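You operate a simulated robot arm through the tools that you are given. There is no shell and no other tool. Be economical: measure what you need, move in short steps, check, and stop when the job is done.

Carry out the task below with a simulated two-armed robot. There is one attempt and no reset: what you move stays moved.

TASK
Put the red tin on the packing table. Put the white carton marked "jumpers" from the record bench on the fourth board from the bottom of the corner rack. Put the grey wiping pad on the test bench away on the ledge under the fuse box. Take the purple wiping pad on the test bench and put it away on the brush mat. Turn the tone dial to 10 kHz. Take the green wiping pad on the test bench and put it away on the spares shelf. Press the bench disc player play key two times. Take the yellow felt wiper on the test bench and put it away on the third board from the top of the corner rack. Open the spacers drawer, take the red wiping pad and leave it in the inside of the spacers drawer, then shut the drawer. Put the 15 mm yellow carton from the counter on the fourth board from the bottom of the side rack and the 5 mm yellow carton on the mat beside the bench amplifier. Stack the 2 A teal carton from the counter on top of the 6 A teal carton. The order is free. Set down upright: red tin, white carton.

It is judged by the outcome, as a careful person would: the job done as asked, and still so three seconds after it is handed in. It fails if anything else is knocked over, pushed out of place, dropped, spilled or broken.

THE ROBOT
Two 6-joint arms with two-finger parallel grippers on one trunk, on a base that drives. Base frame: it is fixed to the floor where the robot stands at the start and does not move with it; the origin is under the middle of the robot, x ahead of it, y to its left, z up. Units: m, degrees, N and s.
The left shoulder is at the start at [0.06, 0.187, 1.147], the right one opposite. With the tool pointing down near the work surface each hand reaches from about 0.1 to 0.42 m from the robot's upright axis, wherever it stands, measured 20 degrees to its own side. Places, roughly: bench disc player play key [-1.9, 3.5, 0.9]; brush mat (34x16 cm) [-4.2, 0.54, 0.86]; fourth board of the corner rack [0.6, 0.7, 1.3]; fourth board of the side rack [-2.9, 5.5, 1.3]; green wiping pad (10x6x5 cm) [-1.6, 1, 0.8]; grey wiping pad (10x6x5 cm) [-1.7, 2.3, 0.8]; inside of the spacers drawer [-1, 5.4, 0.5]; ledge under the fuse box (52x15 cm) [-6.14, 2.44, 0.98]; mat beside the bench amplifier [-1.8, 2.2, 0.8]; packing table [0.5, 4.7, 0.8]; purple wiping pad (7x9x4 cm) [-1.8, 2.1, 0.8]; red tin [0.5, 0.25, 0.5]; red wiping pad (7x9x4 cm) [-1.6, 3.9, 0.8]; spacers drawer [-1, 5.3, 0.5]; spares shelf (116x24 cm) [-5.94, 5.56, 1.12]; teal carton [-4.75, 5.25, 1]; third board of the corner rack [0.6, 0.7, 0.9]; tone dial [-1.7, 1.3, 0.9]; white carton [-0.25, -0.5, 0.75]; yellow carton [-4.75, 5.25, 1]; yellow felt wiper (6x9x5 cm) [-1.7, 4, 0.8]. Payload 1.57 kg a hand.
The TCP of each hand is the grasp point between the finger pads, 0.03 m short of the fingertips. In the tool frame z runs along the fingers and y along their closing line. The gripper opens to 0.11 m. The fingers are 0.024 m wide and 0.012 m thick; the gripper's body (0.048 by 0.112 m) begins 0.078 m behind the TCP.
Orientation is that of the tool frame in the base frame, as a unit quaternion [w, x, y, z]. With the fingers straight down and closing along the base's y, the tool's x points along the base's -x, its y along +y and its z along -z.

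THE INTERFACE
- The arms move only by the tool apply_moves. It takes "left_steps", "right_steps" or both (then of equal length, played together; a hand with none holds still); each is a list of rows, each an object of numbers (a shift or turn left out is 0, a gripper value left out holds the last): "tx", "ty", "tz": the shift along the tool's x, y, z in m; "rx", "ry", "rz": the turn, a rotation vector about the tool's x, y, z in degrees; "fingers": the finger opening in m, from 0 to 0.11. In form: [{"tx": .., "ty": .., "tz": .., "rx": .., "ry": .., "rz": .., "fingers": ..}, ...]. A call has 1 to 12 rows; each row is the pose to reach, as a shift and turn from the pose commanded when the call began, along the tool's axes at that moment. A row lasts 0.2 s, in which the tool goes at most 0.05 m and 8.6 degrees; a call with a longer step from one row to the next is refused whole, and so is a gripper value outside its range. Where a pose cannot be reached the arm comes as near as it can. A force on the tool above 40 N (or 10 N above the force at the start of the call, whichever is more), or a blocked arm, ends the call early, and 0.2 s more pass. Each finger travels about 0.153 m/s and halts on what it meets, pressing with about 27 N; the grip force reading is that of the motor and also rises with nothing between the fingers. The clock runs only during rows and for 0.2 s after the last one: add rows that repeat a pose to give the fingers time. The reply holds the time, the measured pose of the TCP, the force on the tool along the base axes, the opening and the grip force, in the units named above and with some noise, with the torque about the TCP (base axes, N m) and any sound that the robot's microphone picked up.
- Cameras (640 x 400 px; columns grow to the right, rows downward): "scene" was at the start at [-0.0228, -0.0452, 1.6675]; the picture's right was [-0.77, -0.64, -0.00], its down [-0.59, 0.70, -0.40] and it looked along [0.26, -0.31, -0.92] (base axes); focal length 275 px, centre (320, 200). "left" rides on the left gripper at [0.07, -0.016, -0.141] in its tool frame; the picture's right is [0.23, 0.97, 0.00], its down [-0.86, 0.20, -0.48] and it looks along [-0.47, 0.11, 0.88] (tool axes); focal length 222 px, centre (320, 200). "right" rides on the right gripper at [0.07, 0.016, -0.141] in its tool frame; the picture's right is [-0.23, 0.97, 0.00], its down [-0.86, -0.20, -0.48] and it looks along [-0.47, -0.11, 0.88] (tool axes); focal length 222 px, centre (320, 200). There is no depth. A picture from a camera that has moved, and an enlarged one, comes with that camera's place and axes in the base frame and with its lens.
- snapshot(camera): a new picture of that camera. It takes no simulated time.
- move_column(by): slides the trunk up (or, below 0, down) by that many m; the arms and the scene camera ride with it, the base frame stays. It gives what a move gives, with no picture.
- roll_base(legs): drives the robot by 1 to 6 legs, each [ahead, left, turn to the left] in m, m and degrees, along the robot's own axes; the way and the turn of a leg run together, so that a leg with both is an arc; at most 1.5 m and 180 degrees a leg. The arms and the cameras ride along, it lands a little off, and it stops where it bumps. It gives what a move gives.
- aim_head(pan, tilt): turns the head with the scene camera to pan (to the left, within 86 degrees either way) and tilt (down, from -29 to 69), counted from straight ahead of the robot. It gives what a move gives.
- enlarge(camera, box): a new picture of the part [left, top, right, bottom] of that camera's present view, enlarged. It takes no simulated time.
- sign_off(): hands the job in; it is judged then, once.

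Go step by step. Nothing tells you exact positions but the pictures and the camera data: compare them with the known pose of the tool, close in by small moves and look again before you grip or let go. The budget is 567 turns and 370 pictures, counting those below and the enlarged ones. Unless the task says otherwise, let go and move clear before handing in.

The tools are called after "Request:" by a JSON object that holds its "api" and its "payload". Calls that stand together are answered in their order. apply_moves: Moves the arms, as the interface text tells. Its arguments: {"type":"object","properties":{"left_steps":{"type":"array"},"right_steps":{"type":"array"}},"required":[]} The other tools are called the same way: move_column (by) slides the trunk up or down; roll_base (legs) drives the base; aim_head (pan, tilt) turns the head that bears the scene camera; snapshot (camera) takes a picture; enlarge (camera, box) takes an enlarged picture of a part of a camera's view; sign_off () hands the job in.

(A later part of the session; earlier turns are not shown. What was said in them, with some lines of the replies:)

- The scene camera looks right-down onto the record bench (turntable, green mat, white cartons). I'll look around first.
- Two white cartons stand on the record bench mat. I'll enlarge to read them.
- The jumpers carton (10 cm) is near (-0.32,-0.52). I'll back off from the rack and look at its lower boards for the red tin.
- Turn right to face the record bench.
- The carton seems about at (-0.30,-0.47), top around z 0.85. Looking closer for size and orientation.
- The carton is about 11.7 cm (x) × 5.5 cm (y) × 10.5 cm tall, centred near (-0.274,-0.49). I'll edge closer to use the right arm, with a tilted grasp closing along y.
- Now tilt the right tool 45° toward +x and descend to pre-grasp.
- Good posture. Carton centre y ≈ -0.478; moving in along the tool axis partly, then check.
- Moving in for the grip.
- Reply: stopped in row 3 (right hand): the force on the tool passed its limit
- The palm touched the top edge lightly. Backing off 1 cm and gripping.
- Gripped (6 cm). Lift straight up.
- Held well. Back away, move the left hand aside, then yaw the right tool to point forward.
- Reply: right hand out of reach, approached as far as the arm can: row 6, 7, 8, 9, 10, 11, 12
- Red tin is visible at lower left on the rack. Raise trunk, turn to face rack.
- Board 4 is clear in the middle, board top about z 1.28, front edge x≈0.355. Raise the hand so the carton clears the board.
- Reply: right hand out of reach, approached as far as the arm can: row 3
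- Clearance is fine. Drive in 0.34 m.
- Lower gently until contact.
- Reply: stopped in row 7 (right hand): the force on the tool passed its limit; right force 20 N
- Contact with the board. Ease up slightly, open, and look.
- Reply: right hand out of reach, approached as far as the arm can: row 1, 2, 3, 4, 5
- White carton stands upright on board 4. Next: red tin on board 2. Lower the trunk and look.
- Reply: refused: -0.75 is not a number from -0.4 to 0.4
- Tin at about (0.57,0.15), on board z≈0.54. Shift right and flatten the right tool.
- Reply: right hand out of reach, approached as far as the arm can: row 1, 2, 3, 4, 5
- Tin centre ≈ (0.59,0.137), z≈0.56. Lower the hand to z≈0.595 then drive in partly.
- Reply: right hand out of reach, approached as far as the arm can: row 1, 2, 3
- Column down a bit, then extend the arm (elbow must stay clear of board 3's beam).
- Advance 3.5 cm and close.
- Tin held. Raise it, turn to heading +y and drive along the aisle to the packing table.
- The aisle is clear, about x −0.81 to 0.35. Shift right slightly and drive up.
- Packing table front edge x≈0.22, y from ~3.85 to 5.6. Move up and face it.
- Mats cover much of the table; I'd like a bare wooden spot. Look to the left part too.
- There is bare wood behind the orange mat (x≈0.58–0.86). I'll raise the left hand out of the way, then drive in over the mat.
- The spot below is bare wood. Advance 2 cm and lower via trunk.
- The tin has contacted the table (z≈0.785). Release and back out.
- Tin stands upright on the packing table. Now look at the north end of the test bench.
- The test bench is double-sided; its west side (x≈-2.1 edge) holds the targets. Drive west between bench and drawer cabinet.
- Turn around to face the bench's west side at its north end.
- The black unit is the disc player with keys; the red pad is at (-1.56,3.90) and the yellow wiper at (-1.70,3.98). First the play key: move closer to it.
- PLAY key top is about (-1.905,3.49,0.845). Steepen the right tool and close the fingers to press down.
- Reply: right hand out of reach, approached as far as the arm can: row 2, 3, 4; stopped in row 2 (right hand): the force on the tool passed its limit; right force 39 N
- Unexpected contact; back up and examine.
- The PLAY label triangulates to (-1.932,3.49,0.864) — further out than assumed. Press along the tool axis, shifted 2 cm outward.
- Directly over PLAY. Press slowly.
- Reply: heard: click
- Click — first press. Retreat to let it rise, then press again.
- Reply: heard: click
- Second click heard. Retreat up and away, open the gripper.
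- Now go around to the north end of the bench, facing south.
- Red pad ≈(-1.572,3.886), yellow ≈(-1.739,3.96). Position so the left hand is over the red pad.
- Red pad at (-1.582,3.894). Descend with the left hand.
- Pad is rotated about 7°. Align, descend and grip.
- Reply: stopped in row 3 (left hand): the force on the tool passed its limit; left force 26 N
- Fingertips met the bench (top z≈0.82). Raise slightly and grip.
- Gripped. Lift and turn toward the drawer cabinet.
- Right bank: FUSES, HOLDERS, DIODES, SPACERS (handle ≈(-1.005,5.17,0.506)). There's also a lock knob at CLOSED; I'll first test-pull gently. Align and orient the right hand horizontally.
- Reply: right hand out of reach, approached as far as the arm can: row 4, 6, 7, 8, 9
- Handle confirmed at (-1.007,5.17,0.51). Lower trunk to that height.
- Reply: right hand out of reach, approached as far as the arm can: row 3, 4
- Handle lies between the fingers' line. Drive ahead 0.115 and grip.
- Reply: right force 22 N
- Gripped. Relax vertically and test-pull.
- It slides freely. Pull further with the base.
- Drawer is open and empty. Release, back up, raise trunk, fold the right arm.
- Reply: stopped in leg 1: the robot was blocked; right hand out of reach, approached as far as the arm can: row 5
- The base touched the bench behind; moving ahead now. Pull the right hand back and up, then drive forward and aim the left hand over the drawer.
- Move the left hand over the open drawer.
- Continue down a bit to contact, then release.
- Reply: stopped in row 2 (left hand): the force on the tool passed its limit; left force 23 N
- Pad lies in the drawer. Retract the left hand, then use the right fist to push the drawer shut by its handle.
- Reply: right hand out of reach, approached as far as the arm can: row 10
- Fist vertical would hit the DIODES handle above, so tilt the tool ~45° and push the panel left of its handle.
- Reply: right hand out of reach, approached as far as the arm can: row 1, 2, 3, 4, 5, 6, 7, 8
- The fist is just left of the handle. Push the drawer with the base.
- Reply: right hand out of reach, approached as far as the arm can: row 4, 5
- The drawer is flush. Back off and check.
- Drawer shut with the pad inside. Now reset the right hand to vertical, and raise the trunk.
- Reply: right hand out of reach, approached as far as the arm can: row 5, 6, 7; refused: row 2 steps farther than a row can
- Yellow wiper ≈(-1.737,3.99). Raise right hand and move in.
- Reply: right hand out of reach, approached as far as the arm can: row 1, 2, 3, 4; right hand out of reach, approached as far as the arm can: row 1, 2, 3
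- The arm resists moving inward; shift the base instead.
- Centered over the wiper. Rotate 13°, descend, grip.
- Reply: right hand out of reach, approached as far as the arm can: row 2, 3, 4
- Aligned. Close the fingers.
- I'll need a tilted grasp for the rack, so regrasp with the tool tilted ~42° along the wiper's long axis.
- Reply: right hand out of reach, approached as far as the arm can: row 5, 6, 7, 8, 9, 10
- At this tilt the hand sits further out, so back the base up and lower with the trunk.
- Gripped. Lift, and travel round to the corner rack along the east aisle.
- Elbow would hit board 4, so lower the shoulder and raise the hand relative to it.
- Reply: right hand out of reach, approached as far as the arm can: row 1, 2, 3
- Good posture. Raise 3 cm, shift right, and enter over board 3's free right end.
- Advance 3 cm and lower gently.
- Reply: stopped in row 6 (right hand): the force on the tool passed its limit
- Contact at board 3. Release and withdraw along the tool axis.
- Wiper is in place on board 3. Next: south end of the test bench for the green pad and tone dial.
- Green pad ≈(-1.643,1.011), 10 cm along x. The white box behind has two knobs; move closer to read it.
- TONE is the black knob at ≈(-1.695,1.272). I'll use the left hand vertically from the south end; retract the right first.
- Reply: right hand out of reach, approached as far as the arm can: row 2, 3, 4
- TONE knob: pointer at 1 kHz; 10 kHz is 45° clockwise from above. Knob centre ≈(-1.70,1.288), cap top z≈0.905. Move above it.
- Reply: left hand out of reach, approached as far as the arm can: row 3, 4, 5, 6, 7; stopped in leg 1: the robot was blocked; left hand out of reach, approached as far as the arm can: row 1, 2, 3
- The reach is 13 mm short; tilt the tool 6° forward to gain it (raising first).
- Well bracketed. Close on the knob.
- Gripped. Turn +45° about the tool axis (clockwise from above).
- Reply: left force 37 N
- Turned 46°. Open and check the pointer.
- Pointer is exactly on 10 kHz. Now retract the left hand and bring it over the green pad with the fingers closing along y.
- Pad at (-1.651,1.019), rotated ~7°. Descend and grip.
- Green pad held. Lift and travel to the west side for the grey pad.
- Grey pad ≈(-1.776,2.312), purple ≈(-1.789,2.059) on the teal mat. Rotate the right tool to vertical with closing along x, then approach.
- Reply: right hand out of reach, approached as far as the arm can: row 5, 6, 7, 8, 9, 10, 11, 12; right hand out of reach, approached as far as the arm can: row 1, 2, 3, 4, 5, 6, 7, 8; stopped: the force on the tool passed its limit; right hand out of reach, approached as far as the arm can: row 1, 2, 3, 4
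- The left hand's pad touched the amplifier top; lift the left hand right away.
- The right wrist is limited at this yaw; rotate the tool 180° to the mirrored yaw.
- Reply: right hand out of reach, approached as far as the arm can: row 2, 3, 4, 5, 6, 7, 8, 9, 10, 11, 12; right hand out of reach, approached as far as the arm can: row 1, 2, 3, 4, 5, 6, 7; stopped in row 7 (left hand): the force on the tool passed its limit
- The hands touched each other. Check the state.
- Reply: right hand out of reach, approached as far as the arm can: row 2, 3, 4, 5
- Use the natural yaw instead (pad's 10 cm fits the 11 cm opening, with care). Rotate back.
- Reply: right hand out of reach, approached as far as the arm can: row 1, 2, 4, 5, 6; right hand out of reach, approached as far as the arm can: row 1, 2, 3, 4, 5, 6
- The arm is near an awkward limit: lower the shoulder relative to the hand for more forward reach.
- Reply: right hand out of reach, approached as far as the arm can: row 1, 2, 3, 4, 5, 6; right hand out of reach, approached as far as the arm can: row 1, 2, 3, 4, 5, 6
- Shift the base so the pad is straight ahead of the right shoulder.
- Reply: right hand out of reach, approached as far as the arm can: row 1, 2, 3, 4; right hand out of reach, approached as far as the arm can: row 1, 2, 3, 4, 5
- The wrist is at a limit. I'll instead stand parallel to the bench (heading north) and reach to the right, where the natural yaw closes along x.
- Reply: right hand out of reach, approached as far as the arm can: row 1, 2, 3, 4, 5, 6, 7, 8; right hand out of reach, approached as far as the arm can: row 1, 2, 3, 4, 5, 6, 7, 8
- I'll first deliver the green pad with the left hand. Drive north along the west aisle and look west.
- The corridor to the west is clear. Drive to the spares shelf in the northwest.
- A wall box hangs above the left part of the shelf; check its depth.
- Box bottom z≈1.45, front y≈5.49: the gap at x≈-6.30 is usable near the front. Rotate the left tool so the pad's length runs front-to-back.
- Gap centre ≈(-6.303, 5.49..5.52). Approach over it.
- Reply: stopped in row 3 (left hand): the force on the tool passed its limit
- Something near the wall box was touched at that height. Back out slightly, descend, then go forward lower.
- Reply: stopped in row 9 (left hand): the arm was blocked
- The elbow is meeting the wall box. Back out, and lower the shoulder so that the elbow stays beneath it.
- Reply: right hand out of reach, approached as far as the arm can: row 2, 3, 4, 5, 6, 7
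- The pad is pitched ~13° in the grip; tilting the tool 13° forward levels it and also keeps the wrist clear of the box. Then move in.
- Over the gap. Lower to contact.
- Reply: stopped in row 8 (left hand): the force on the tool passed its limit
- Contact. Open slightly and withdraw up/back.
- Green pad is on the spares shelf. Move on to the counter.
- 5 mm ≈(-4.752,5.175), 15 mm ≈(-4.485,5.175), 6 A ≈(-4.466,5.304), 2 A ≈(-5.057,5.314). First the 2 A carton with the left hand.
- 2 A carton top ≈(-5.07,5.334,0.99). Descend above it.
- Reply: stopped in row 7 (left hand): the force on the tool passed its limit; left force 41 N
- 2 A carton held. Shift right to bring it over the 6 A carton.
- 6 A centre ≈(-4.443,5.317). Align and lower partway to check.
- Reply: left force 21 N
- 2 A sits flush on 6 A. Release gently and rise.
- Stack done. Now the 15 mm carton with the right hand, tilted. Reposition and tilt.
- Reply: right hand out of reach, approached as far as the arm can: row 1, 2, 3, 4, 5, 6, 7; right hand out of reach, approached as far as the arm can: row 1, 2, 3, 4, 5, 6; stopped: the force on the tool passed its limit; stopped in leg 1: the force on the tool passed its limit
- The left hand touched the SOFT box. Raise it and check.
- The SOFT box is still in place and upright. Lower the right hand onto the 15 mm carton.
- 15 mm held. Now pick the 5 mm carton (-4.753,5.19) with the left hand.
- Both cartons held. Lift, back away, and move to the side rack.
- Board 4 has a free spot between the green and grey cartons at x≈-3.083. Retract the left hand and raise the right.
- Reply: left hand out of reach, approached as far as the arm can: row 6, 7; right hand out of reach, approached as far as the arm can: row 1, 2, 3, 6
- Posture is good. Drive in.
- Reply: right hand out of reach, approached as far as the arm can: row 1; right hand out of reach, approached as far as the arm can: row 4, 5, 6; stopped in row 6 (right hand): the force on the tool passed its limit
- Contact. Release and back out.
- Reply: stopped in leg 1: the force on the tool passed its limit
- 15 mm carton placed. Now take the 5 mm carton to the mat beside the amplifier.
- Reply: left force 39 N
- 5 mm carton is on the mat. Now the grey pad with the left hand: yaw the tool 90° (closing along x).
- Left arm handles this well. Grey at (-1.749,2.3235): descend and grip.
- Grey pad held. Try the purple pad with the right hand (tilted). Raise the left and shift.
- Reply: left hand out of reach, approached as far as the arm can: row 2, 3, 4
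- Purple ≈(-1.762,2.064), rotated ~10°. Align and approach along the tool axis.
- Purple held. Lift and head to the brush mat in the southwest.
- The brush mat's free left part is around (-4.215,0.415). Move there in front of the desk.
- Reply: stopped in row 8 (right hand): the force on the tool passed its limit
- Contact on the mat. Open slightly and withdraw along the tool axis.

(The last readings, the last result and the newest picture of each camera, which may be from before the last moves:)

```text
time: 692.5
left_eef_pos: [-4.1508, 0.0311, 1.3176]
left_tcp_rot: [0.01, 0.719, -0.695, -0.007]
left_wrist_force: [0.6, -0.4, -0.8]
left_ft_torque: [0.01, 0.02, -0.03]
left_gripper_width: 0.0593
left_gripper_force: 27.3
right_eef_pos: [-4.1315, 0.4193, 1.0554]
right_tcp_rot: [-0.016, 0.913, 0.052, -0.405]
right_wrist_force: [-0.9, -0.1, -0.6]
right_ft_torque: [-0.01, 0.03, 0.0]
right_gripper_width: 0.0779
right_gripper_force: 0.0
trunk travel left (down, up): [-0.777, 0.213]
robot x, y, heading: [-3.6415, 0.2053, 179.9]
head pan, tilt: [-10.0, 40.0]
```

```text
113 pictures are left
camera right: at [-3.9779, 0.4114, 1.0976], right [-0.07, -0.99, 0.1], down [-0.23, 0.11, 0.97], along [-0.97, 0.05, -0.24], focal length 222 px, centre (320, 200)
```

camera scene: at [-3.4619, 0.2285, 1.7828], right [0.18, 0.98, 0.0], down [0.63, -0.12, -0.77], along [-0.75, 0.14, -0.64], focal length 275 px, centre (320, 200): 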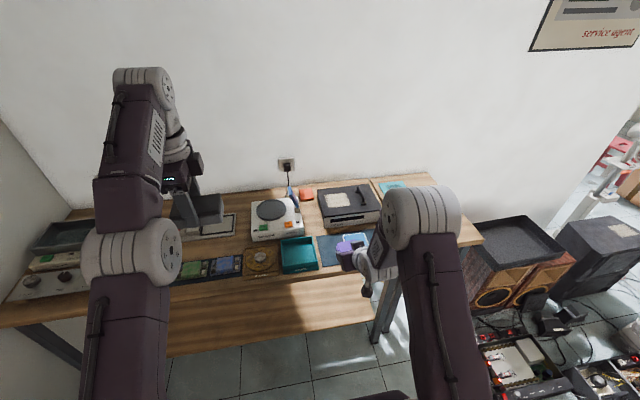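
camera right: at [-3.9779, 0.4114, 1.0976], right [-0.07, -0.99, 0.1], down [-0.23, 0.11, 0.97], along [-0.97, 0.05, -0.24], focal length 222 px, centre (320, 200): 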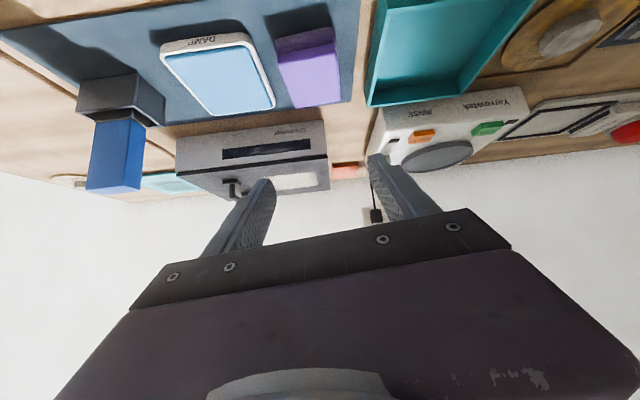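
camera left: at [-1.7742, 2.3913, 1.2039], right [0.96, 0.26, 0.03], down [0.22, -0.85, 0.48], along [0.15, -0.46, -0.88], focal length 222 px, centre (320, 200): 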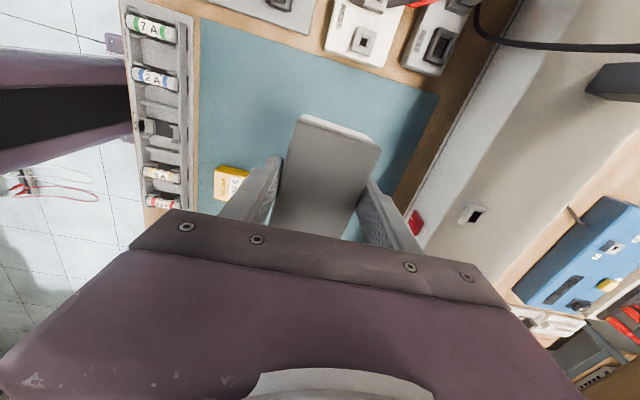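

Purple pad is on the brush mat. Last: the grey pad to the ledge under the fuse box. Drive around via the north corridor.

Request:
{"api": "roll_base", "payload": {"legs": [[-0.86, 0, 0], [0, -1.45, 0], [0, -1.45, 0], [0, -1.4, 0]]}}

Request:
{"api": "aim_head", "payload": {"pan": 15, "tilt": 20}}

Request:
{"api": "snapshot", "payload": {"camera": "scene"}}

```text
time: 709.5
left_eef_pos: [-3.4124, 2.7667, 1.3176]
left_tcp_rot: [0.011, 0.741, -0.671, -0.007]
left_wrist_force: [-0.3, -0.2, -0.8]
left_ft_torque: [-0.04, 0.0, 0.01]
left_gripper_width: 0.0593
left_gripper_force: 27.0
right_eef_pos: [-3.418, 3.154, 1.055]
right_tcp_rot: [-0.003, 0.91, 0.082, -0.406]
right_wrist_force: [-0.3, 0.4, -0.3]
right_ft_torque: [0.0, -0.02, 0.05]
right_gripper_width: 0.0776
right_gripper_force: 0.2
trunk travel left (down, up): [-0.777, 0.213]
robot x, y, heading: [-2.9132, 2.9756, -176.5]
head pan, tilt: [-10.0, 40.0]
stopped in leg 3: the robot was blocked; the commanded pose is now the measured one
```

```text
time: 710.4
left_eef_pos: [-3.4122, 2.7667, 1.3179]
left_tcp_rot: [0.01, 0.742, -0.671, -0.007]
left_wrist_force: [-0.2, -0.6, -0.5]
left_ft_torque: [-0.04, -0.01, -0.03]
left_gripper_width: 0.0598
left_gripper_force: 27.6
right_eef_pos: [-3.4188, 3.1541, 1.0555]
right_tcp_rot: [-0.003, 0.91, 0.081, -0.405]
right_wrist_force: [-0.3, 0.1, -0.2]
right_ft_torque: [-0.02, -0.01, -0.01]
right_gripper_width: 0.0778
right_gripper_force: 0.1
trunk travel left (down, up): [-0.777, 0.213]
robot x, y, heading: [-2.9203, 2.976, -176.6]
head pan, tilt: [15.0, 20.0]
```

```text
112 pictures are left
camera scene: at [-2.9458, 2.951, 1.7341], right [-0.32, 0.95, 0.0], down [0.32, 0.11, -0.94], along [-0.89, -0.3, -0.34], focal length 275 px, centre (320, 200)
```

scene: 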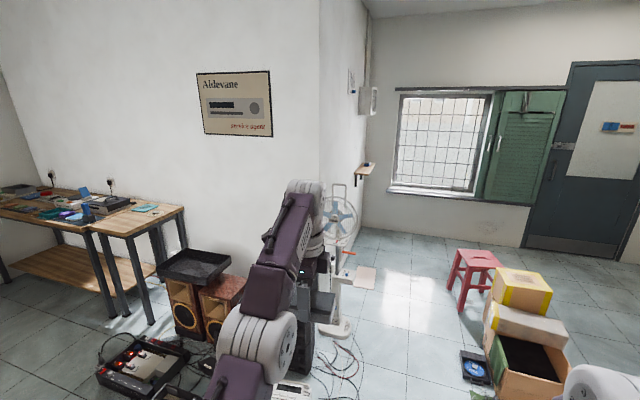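

Blocked by something; look down to the right side.

Request:
{"api": "aim_head", "payload": {"pan": -70, "tilt": 60}}

Request:
{"api": "snapshot", "payload": {"camera": "scene"}}

Request:
{"api": "aim_head", "payload": {"pan": 10, "tilt": 60}}

Request:
{"api": "snapshot", "payload": {"camera": "scene"}}

```text
time: 712.0
left_eef_pos: [-3.4136, 2.767, 1.3173]
left_tcp_rot: [0.011, 0.741, -0.671, -0.008]
left_wrist_force: [0.2, -0.5, -0.5]
left_ft_torque: [0.0, -0.02, -0.01]
left_gripper_width: 0.0594
left_gripper_force: 27.1
right_eef_pos: [-3.4177, 3.1547, 1.0546]
right_tcp_rot: [-0.002, 0.91, 0.082, -0.407]
right_wrist_force: [0.0, -0.1, 0.3]
right_ft_torque: [-0.02, -0.02, -0.01]
right_gripper_width: 0.0781
right_gripper_force: 0.1
trunk travel left (down, up): [-0.777, 0.213]
robot x, y, heading: [-2.9128, 2.973, -176.4]
head pan, tilt: [-70.0, 60.0]
```

```text
111 pictures are left
camera scene: at [-2.8844, 3.0416, 1.6761], right [0.92, 0.4, 0.0], down [0.35, -0.79, -0.5], along [-0.2, 0.46, -0.87], focal length 275 px, centre (320, 200)
```

scene: 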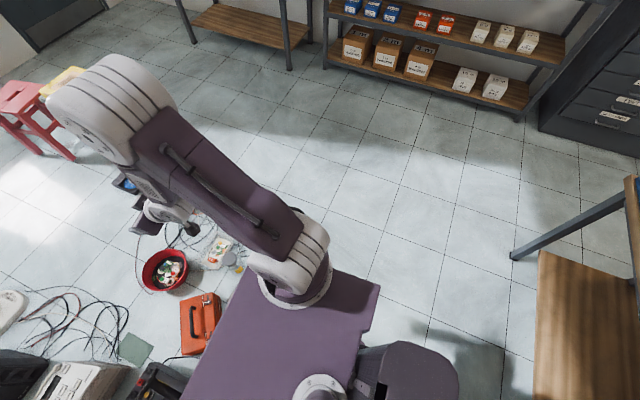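

```text
time: 713.5
left_eef_pos: [-3.4129, 2.7661, 1.3188]
left_tcp_rot: [0.011, 0.741, -0.671, -0.007]
left_wrist_force: [1.0, -0.1, -1.0]
left_ft_torque: [0.01, 0.01, 0.0]
left_gripper_width: 0.0593
left_gripper_force: 26.8
right_eef_pos: [-3.4171, 3.1549, 1.0552]
right_tcp_rot: [-0.003, 0.91, 0.082, -0.406]
right_wrist_force: [0.2, 0.8, -0.9]
right_ft_torque: [0.03, 0.0, -0.05]
right_gripper_width: 0.078
right_gripper_force: 0.2
trunk travel left (down, up): [-0.777, 0.213]
robot x, y, heading: [-2.9176, 2.9734, -176.2]
head pan, tilt: [10.0, 60.0]
```

```text
110 pictures are left
camera scene: at [-2.9224, 2.9648, 1.676], right [-0.23, 0.97, 0.0], down [0.84, 0.2, -0.5], along [-0.49, -0.12, -0.87], focal length 275 px, centre (320, 200)
```

scene: 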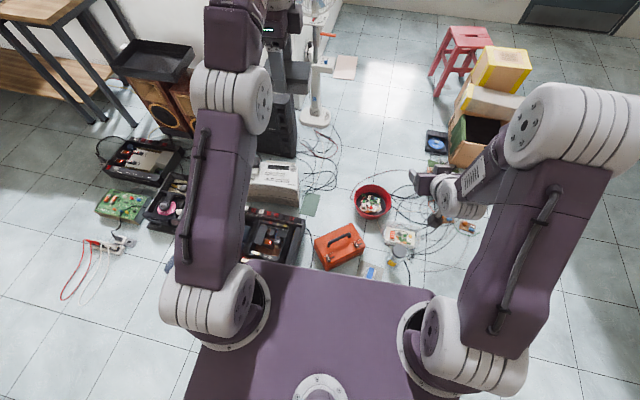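

The base came close to the floor clutter (drifted west). Back off east, then continue north.

Request:
{"api": "roll_base", "payload": {"legs": [[-0.3, 0, 0], [0, 0, -3.5], [0, -1.45, 0], [0, -0.1, 0]]}}

Request:
{"api": "snapshot", "payload": {"camera": "scene"}}

```text
time: 723.6
left_eef_pos: [-3.1514, 4.359, 1.3174]
left_tcp_rot: [0.01, 0.733, -0.68, -0.008]
left_wrist_force: [0.4, -0.6, -0.1]
left_ft_torque: [0.0, 0.0, 0.0]
left_gripper_width: 0.0594
left_gripper_force: 26.9
right_eef_pos: [-3.1459, 4.7465, 1.0559]
right_tcp_rot: [-0.009, 0.911, 0.07, -0.406]
right_wrist_force: [0.7, -0.5, -0.5]
right_ft_torque: [-0.01, 0.03, -0.02]
right_gripper_width: 0.0781
right_gripper_force: 0.2
trunk travel left (down, up): [-0.777, 0.213]
robot x, y, heading: [-2.6508, 4.5564, -178.0]
head pan, tilt: [10.0, 60.0]
```

```text
109 pictures are left
camera scene: at [-2.6559, 4.5421, 1.676], right [-0.21, 0.98, 0.0], down [0.85, 0.18, -0.5], along [-0.49, -0.1, -0.87], focal length 275 px, centre (320, 200)
```

scene: 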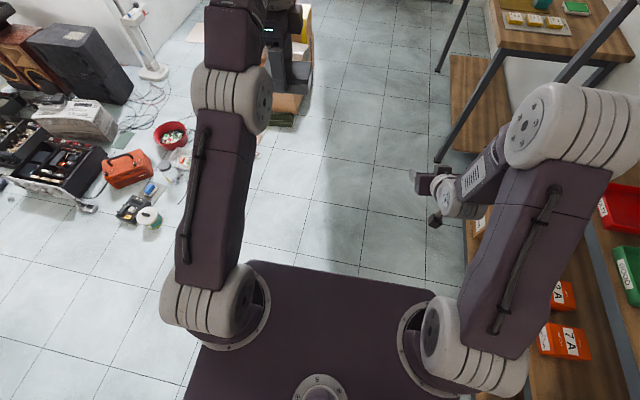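

Floor items appear undisturbed. Continue west, then turn south.

Request:
{"api": "roll_base", "payload": {"legs": [[0, -0.03, -2], [1.45, 0, 0], [1.45, 0, 0], [0.6, 0, 0]]}}

Request:
{"api": "roll_base", "payload": {"legs": [[0, 0, 90]]}}

Request:
{"api": "aim_head", "payload": {"pan": 0, "tilt": 30}}

Request:
{"api": "snapshot", "payload": {"camera": "scene"}}

```text
time: 740.0
left_eef_pos: [-6.4286, 4.3403, 1.3197]
left_tcp_rot: [-0.002, 0.735, -0.678, 0.005]
left_wrist_force: [6.3, 1.2, -0.9]
left_ft_torque: [-0.13, 0.7, 0.01]
left_gripper_width: 0.0595
left_gripper_force: 27.1
right_eef_pos: [-6.4362, 4.7286, 1.0563]
right_tcp_rot: [-0.007, 0.91, 0.072, -0.407]
right_wrist_force: [0.5, -0.4, 0.8]
right_ft_torque: [-0.01, -0.01, 0.03]
right_gripper_width: 0.0781
right_gripper_force: 0.1
trunk travel left (down, up): [-0.777, 0.213]
robot x, y, heading: [-5.941, 4.5345, -177.6]
head pan, tilt: [10.0, 60.0]
stopped in leg 4: the force on the tool passed its limit (the readings are from after the stop); the commanded pose is now the measured one
```

```text
time: 744.2
left_eef_pos: [-5.7395, 4.0496, 1.3186]
left_tcp_rot: [-0.007, 0.999, 0.042, 0.002]
left_wrist_force: [-0.6, 0.2, -1.0]
left_ft_torque: [-0.04, -0.02, 0.01]
left_gripper_width: 0.0594
left_gripper_force: 27.3
right_eef_pos: [-6.1267, 4.0402, 1.0555]
right_tcp_rot: [0.282, 0.592, 0.696, -0.292]
right_wrist_force: [0.3, -0.6, -0.6]
right_ft_torque: [-0.02, 0.01, 0.02]
right_gripper_width: 0.0778
right_gripper_force: 0.2
trunk travel left (down, up): [-0.777, 0.213]
robot x, y, heading: [-5.9396, 4.5425, -87.2]
head pan, tilt: [10.0, 60.0]
```

```text
time: 745.2
left_eef_pos: [-5.74, 4.0488, 1.3189]
left_tcp_rot: [-0.006, 0.999, 0.042, 0.002]
left_wrist_force: [0.1, -0.2, -1.2]
left_ft_torque: [-0.01, 0.0, 0.01]
left_gripper_width: 0.0591
left_gripper_force: 27.0
right_eef_pos: [-6.1275, 4.0398, 1.0558]
right_tcp_rot: [0.282, 0.592, 0.697, -0.292]
right_wrist_force: [0.0, 0.5, 0.8]
right_ft_torque: [0.01, 0.0, 0.04]
right_gripper_width: 0.0778
right_gripper_force: 0.0
trunk travel left (down, up): [-0.777, 0.213]
robot x, y, heading: [-5.9395, 4.5381, -87.4]
head pan, tilt: [0.0, 30.0]
```

```text
108 pictures are left
camera scene: at [-5.9396, 4.5084, 1.718], right [-1.0, -0.05, 0.0], down [-0.02, 0.5, -0.87], along [0.04, -0.86, -0.5], focal length 275 px, centre (320, 200)
```

scene: 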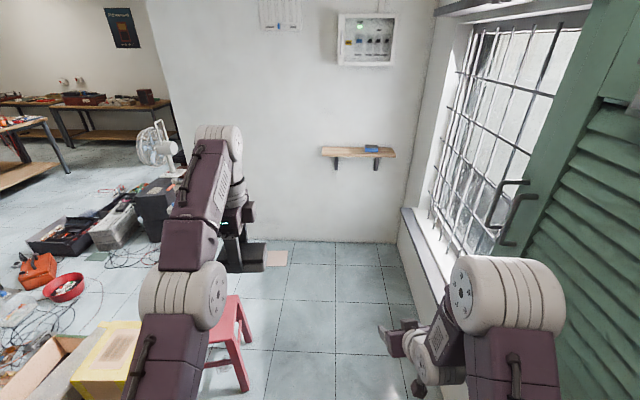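

Ledge ahead with a blue item; free left part around x≈-5.96. Approach.

Request:
{"api": "roll_base", "payload": {"legs": [[0, -0.13, -2.6], [1.35, 0, 0]]}}

Request:
{"api": "aim_head", "payload": {"pan": 0, "tilt": 45}}

Request:
{"api": "snapshot", "payload": {"camera": "scene"}}

Request:
{"api": "snapshot", "payload": {"camera": "left"}}

```text
time: 753.0
left_eef_pos: [-5.9094, 2.6639, 1.3197]
left_tcp_rot: [-0.006, 1.0, 0.015, 0.002]
left_wrist_force: [-0.4, -0.4, -0.7]
left_ft_torque: [-0.01, 0.0, 0.0]
left_gripper_width: 0.0594
left_gripper_force: 27.0
right_eef_pos: [-6.2984, 2.6765, 1.0566]
right_tcp_rot: [0.275, 0.611, 0.679, -0.3]
right_wrist_force: [0.0, -0.2, -0.4]
right_ft_torque: [-0.01, -0.02, 0.02]
right_gripper_width: 0.0781
right_gripper_force: 0.2
trunk travel left (down, up): [-0.777, 0.213]
robot x, y, heading: [-6.0837, 3.163, -90.5]
head pan, tilt: [0.0, 30.0]
```

```text
time: 753.7
left_eef_pos: [-5.9101, 2.6627, 1.3198]
left_tcp_rot: [-0.006, 1.0, 0.013, 0.003]
left_wrist_force: [-0.4, -0.5, 0.2]
left_ft_torque: [-0.03, -0.02, -0.02]
left_gripper_width: 0.0592
left_gripper_force: 26.9
right_eef_pos: [-6.2986, 2.6767, 1.0555]
right_tcp_rot: [0.274, 0.612, 0.679, -0.3]
right_wrist_force: [0.4, -0.1, -0.4]
right_ft_torque: [0.03, -0.02, 0.01]
right_gripper_width: 0.0784
right_gripper_force: 0.0
trunk travel left (down, up): [-0.777, 0.213]
robot x, y, heading: [-6.0827, 3.1631, -90.3]
head pan, tilt: [0.0, 45.0]
```

```text
107 pictures are left
camera scene: at [-6.0832, 3.1422, 1.6956], right [-1.0, 0.01, 0.0], down [0.01, 0.71, -0.71], along [-0.01, -0.71, -0.71], focal length 275 px, centre (320, 200)
```

scene: 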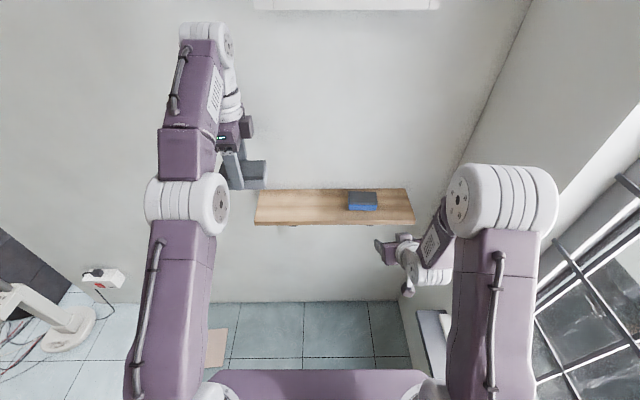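

```text
106 pictures are left
camera left: at [-5.8426, 2.6795, 1.4603], right [0.25, -0.97, -0.01], down [-0.85, -0.23, 0.47], along [-0.46, -0.11, -0.88], focal length 222 px, centre (320, 200)
```

left: 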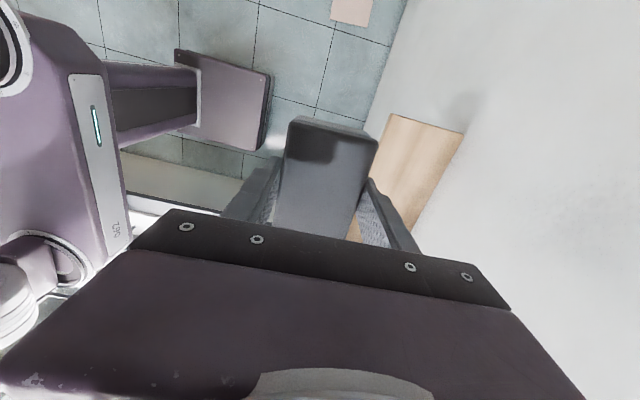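

Retract the right hand upward/back, then move the left pad over the ledge.

Request:
{"api": "apply_moves", "payload": {"right_steps": [{"tx": -0.025, "tz": -0.035}, {"tx": -0.05, "tz": -0.07}, {"tx": -0.075, "tz": -0.105}, {"tx": -0.1, "tz": -0.14}, {"tx": -0.125, "tz": -0.17}, {"tx": -0.125, "tz": -0.17}]}}

Request:
{"api": "roll_base", "payload": {"legs": [[0.18, -0.06, 0.4]]}}

Request:
{"api": "snapshot", "payload": {"camera": "scene"}}

```text
time: 755.1
left_eef_pos: [-5.9104, 2.6643, 1.3189]
left_tcp_rot: [-0.006, 1.0, 0.013, 0.002]
left_wrist_force: [0.0, 0.7, -0.7]
left_ft_torque: [0.02, 0.03, 0.03]
left_gripper_width: 0.0594
left_gripper_force: 27.1
right_eef_pos: [-6.284, 2.7192, 1.2583]
right_tcp_rot: [0.281, 0.611, 0.678, -0.297]
right_wrist_force: [-0.5, -0.2, 0.0]
right_ft_torque: [-0.05, 0.0, 0.03]
right_gripper_width: 0.0781
right_gripper_force: 0.0
right hand out of reach, approached as far as the arm can: row 4, 5, 6
trunk travel left (down, up): [-0.777, 0.213]
robot x, y, heading: [-6.083, 3.1667, -90.7]
head pan, tilt: [0.0, 45.0]
```

```text
time: 756.5
left_eef_pos: [-5.9529, 2.5314, 1.3158]
left_tcp_rot: [-0.009, 1.0, 0.019, 0.002]
left_wrist_force: [-0.6, -0.3, -0.5]
left_ft_torque: [0.01, -0.01, 0.0]
left_gripper_width: 0.0591
left_gripper_force: 26.8
right_eef_pos: [-6.3261, 2.5832, 1.2614]
right_tcp_rot: [0.283, 0.604, 0.683, -0.298]
right_wrist_force: [0.0, 0.3, -0.2]
right_ft_torque: [0.02, -0.02, 0.04]
right_gripper_width: 0.0779
right_gripper_force: 0.0
trunk travel left (down, up): [-0.777, 0.213]
robot x, y, heading: [-6.1293, 3.0184, -90.0]
head pan, tilt: [0.0, 45.0]
stopped in leg 1: the robot was blocked; the commanded pose is now the measured one
```

```text
105 pictures are left
camera scene: at [-6.1301, 3.0125, 1.6959], right [-1.0, 0.0, 0.0], down [0.0, 0.7, -0.71], along [0.0, -0.71, -0.7], focal length 275 px, centre (320, 200)
```

scene: 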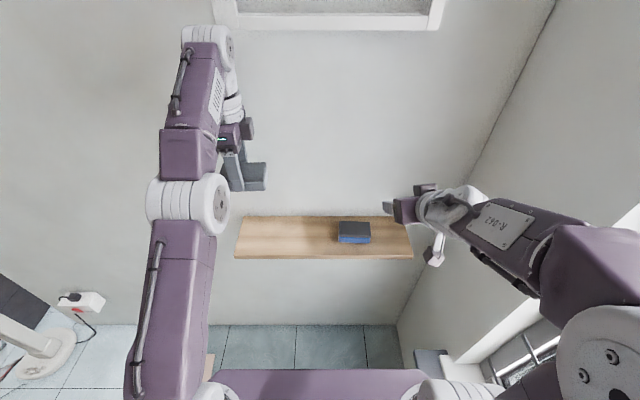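

Request:
{"api": "roll_base", "payload": {"legs": [[0.0, 0.07, 0]]}}

Request:
{"api": "apply_moves", "payload": {"left_steps": [{"tx": -0.03, "ty": 0.025, "tz": 0.02}, {"tx": -0.06, "ty": 0.05, "tz": 0.05}, {"tx": -0.08, "ty": 0.075, "tz": 0.08}, {"tx": -0.08, "ty": 0.08, "tz": 0.12}, {"tx": -0.08, "ty": 0.08, "tz": 0.16}, {"tx": -0.08, "ty": 0.08, "tz": 0.2}, {"tx": -0.08, "ty": 0.08, "tz": 0.22}, {"tx": -0.08, "ty": 0.08, "tz": 0.22}]}}

Request:
{"api": "snapshot", "payload": {"camera": "left"}}

Request:
{"api": "snapshot", "payload": {"camera": "scene"}}

```text
time: 757.5
left_eef_pos: [-5.8911, 2.5204, 1.3153]
left_tcp_rot: [-0.013, 1.0, 0.018, 0.004]
left_wrist_force: [-0.3, -0.4, -0.3]
left_ft_torque: [-0.02, -0.04, -0.02]
left_gripper_width: 0.0592
left_gripper_force: 26.9
right_eef_pos: [-6.263, 2.5726, 1.2559]
right_tcp_rot: [0.283, 0.606, 0.684, -0.293]
right_wrist_force: [-1.0, 0.6, 0.1]
right_ft_torque: [0.0, -0.07, 0.04]
right_gripper_width: 0.0781
right_gripper_force: 0.1
trunk travel left (down, up): [-0.777, 0.213]
robot x, y, heading: [-6.0595, 3.0194, -90.0]
head pan, tilt: [0.0, 45.0]
```

```text
time: 759.4
left_eef_pos: [-5.9605, 2.4409, 1.0929]
left_tcp_rot: [-0.014, 1.0, 0.018, 0.003]
left_wrist_force: [0.1, 0.1, -1.3]
left_ft_torque: [0.0, -0.04, 0.0]
left_gripper_width: 0.0595
left_gripper_force: 27.1
left hand out of reach, approached as far as the arm can: row 1, 2, 3, 4, 5
right_eef_pos: [-6.2579, 2.5725, 1.2569]
right_tcp_rot: [0.282, 0.605, 0.684, -0.295]
right_wrist_force: [0.0, -0.2, -0.1]
right_ft_torque: [0.01, -0.03, -0.01]
right_gripper_width: 0.0781
right_gripper_force: 0.0
trunk travel left (down, up): [-0.777, 0.213]
robot x, y, heading: [-6.0626, 3.0173, -90.0]
head pan, tilt: [0.0, 45.0]
```

```text
104 pictures are left
camera left: at [-5.8929, 2.4563, 1.234], right [0.26, -0.96, -0.03], down [-0.85, -0.24, 0.47], along [-0.46, -0.1, -0.88], focal length 222 px, centre (320, 200)
```

left: 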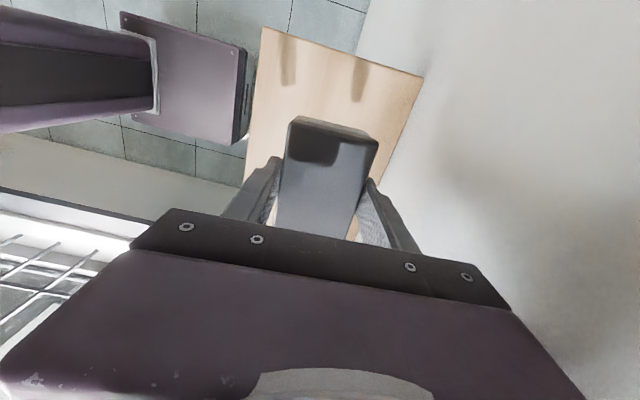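

```text
103 pictures are left
camera scene: at [-6.062, 2.998, 1.6955], right [-1.0, 0.0, 0.0], down [0.0, 0.71, -0.71], along [0.0, -0.71, -0.71], focal length 275 px, centre (320, 200)
```

scene: 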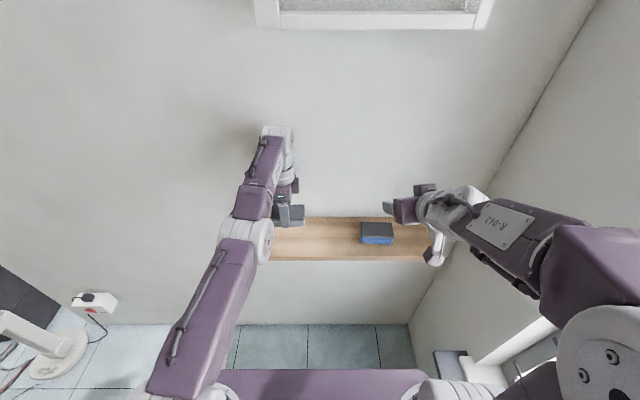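

Centered over the ledge's free part. Lower to contact.

Request:
{"api": "apply_moves", "payload": {"left_steps": [{"tz": 0.03}, {"tz": 0.05}, {"tz": 0.056}, {"tz": 0.062}, {"tz": 0.068}, {"tz": 0.074}, {"tz": 0.08}, {"tz": 0.086}, {"tz": 0.092}, {"tz": 0.098}]}}

Request:
{"api": "snapshot", "payload": {"camera": "left"}}

```text
time: 761.1
left_eef_pos: [-5.9614, 2.435, 1.0189]
left_tcp_rot: [-0.007, 1.0, 0.02, 0.003]
left_wrist_force: [-0.2, 8.5, 17.6]
left_ft_torque: [-0.07, -0.15, 0.06]
left_gripper_width: 0.0593
left_gripper_force: 26.9
left hand out of reach, approached as far as the arm can: row 1, 2, 3, 4, 5, 6, 7, 8
right_eef_pos: [-6.2584, 2.575, 1.2577]
right_tcp_rot: [0.281, 0.605, 0.684, -0.295]
right_wrist_force: [0.8, 0.1, 0.0]
right_ft_torque: [-0.02, -0.02, 0.05]
right_gripper_width: 0.078
right_gripper_force: 0.2
trunk travel left (down, up): [-0.777, 0.213]
robot x, y, heading: [-6.0601, 3.0175, -90.1]
head pan, tilt: [0.0, 45.0]
stopped in row 8 (left hand): the force on the tool passed its limit (the readings are from after the stop); the commanded pose is now the measured one
```

```text
102 pictures are left
camera left: at [-5.894, 2.4518, 1.1603], right [0.26, -0.96, -0.01], down [-0.85, -0.24, 0.47], along [-0.46, -0.11, -0.88], focal length 222 px, centre (320, 200)
```

left: 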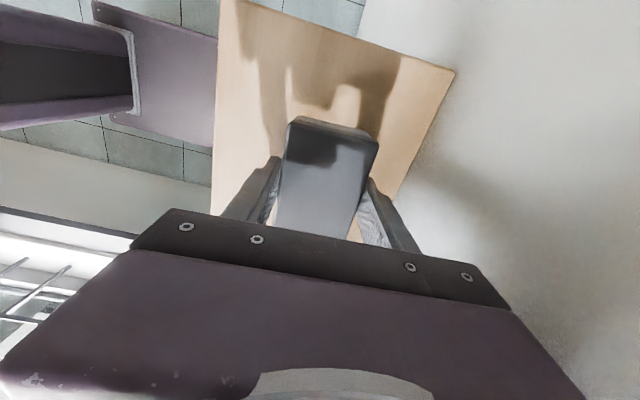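

Contact at the ledge. Release and lift.

Request:
{"api": "apply_moves", "payload": {"left_steps": [{"tz": -0.003}, {"tz": -0.003, "fingers": 0.07}, {"tz": -0.003, "fingers": 0.085}, {"tz": -0.003, "fingers": 0.085}, {"tz": -0.04}, {"tz": -0.08}, {"tz": -0.12}, {"tz": -0.16}, {"tz": -0.2}, {"tz": -0.2}]}}

Request:
{"api": "snapshot", "payload": {"camera": "left"}}

Request:
{"api": "roll_base", "payload": {"legs": [[-0.3, 0.05, 0]]}}

Request:
{"api": "snapshot", "payload": {"camera": "scene"}}

```text
time: 763.3
left_eef_pos: [-5.956, 2.4633, 1.2003]
left_tcp_rot: [-0.009, 1.0, 0.019, 0.002]
left_wrist_force: [0.6, -1.0, 0.9]
left_ft_torque: [0.02, 0.02, 0.02]
left_gripper_width: 0.0849
left_gripper_force: 0.1
left hand out of reach, approached as far as the arm can: row 6, 7, 8, 9, 10
right_eef_pos: [-6.2591, 2.5725, 1.2562]
right_tcp_rot: [0.28, 0.605, 0.684, -0.294]
right_wrist_force: [0.0, 0.0, 0.3]
right_ft_torque: [-0.01, -0.04, 0.0]
right_gripper_width: 0.078
right_gripper_force: 0.0
trunk travel left (down, up): [-0.777, 0.213]
robot x, y, heading: [-6.0597, 3.0224, -89.9]
head pan, tilt: [0.0, 45.0]
```

```text
101 pictures are left
camera left: at [-5.8879, 2.4803, 1.3409], right [0.26, -0.96, -0.02], down [-0.85, -0.24, 0.47], along [-0.46, -0.11, -0.88], focal length 222 px, centre (320, 200)
```

left: 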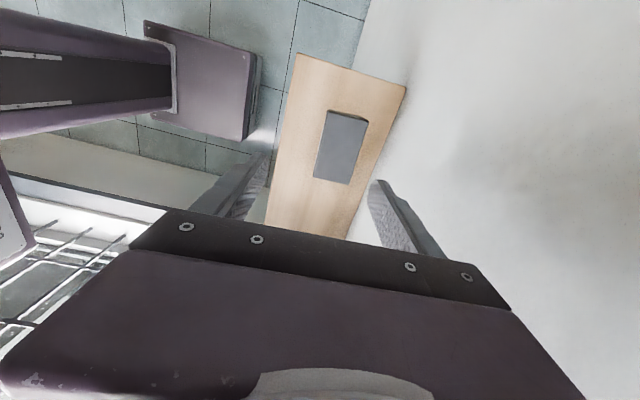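

```text
time: 765.3
left_eef_pos: [-5.9058, 2.7614, 1.1996]
left_tcp_rot: [-0.01, 1.0, 0.017, 0.002]
left_wrist_force: [0.8, -0.1, -1.1]
left_ft_torque: [0.0, 0.01, 0.03]
left_gripper_width: 0.0853
left_gripper_force: 0.1
right_eef_pos: [-6.2075, 2.8703, 1.2555]
right_tcp_rot: [0.28, 0.607, 0.683, -0.295]
right_wrist_force: [0.3, -1.0, -0.2]
right_ft_torque: [-0.02, -0.02, 0.01]
right_gripper_width: 0.0781
right_gripper_force: 0.0
trunk travel left (down, up): [-0.777, 0.213]
robot x, y, heading: [-6.0081, 3.3173, -90.1]
head pan, tilt: [0.0, 45.0]
```

```text
100 pictures are left
camera scene: at [-6.0107, 3.2945, 1.6955], right [-1.0, 0.0, 0.0], down [0.0, 0.71, -0.71], along [0.0, -0.71, -0.71], focal length 275 px, centre (320, 200)
```

scene: 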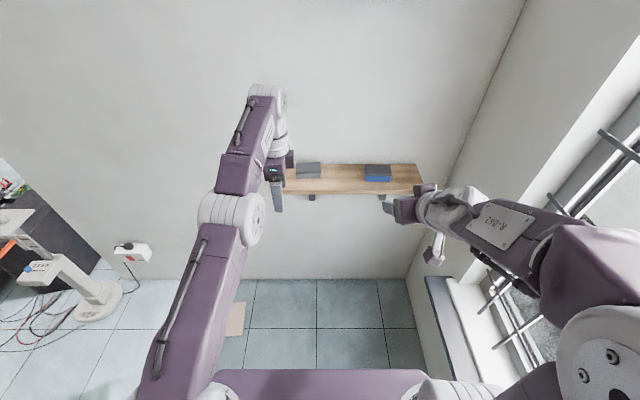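

All tasks are done and both hands are empty and clear, so I'm handing in.

Request:
{"api": "sign_off", "payload": {}}

```text
The job is handed in.
```

Every item on the list is done and I've handed the job in; each placement looked right on camera when I let go, but I made no final walk-round.

- **Play key:** I heard two clicks. An earlier touch that missed its aim made no click, so I took it as not counting.
- **Contacts:** I lightly touched the bench amplifier, the SOFT box on the counter, the wall box above the spares shelf, a grey carton beside the 15 mm one, and the bench edges. The carried grey pad brushed the west wall, and an arm caught near the window by the fuse-box ledge.
- **Floor clutter:** The base was blocked by something on the floor west of the test bench. One small black item there may have shifted about 5 cm. Nothing looked knocked over.
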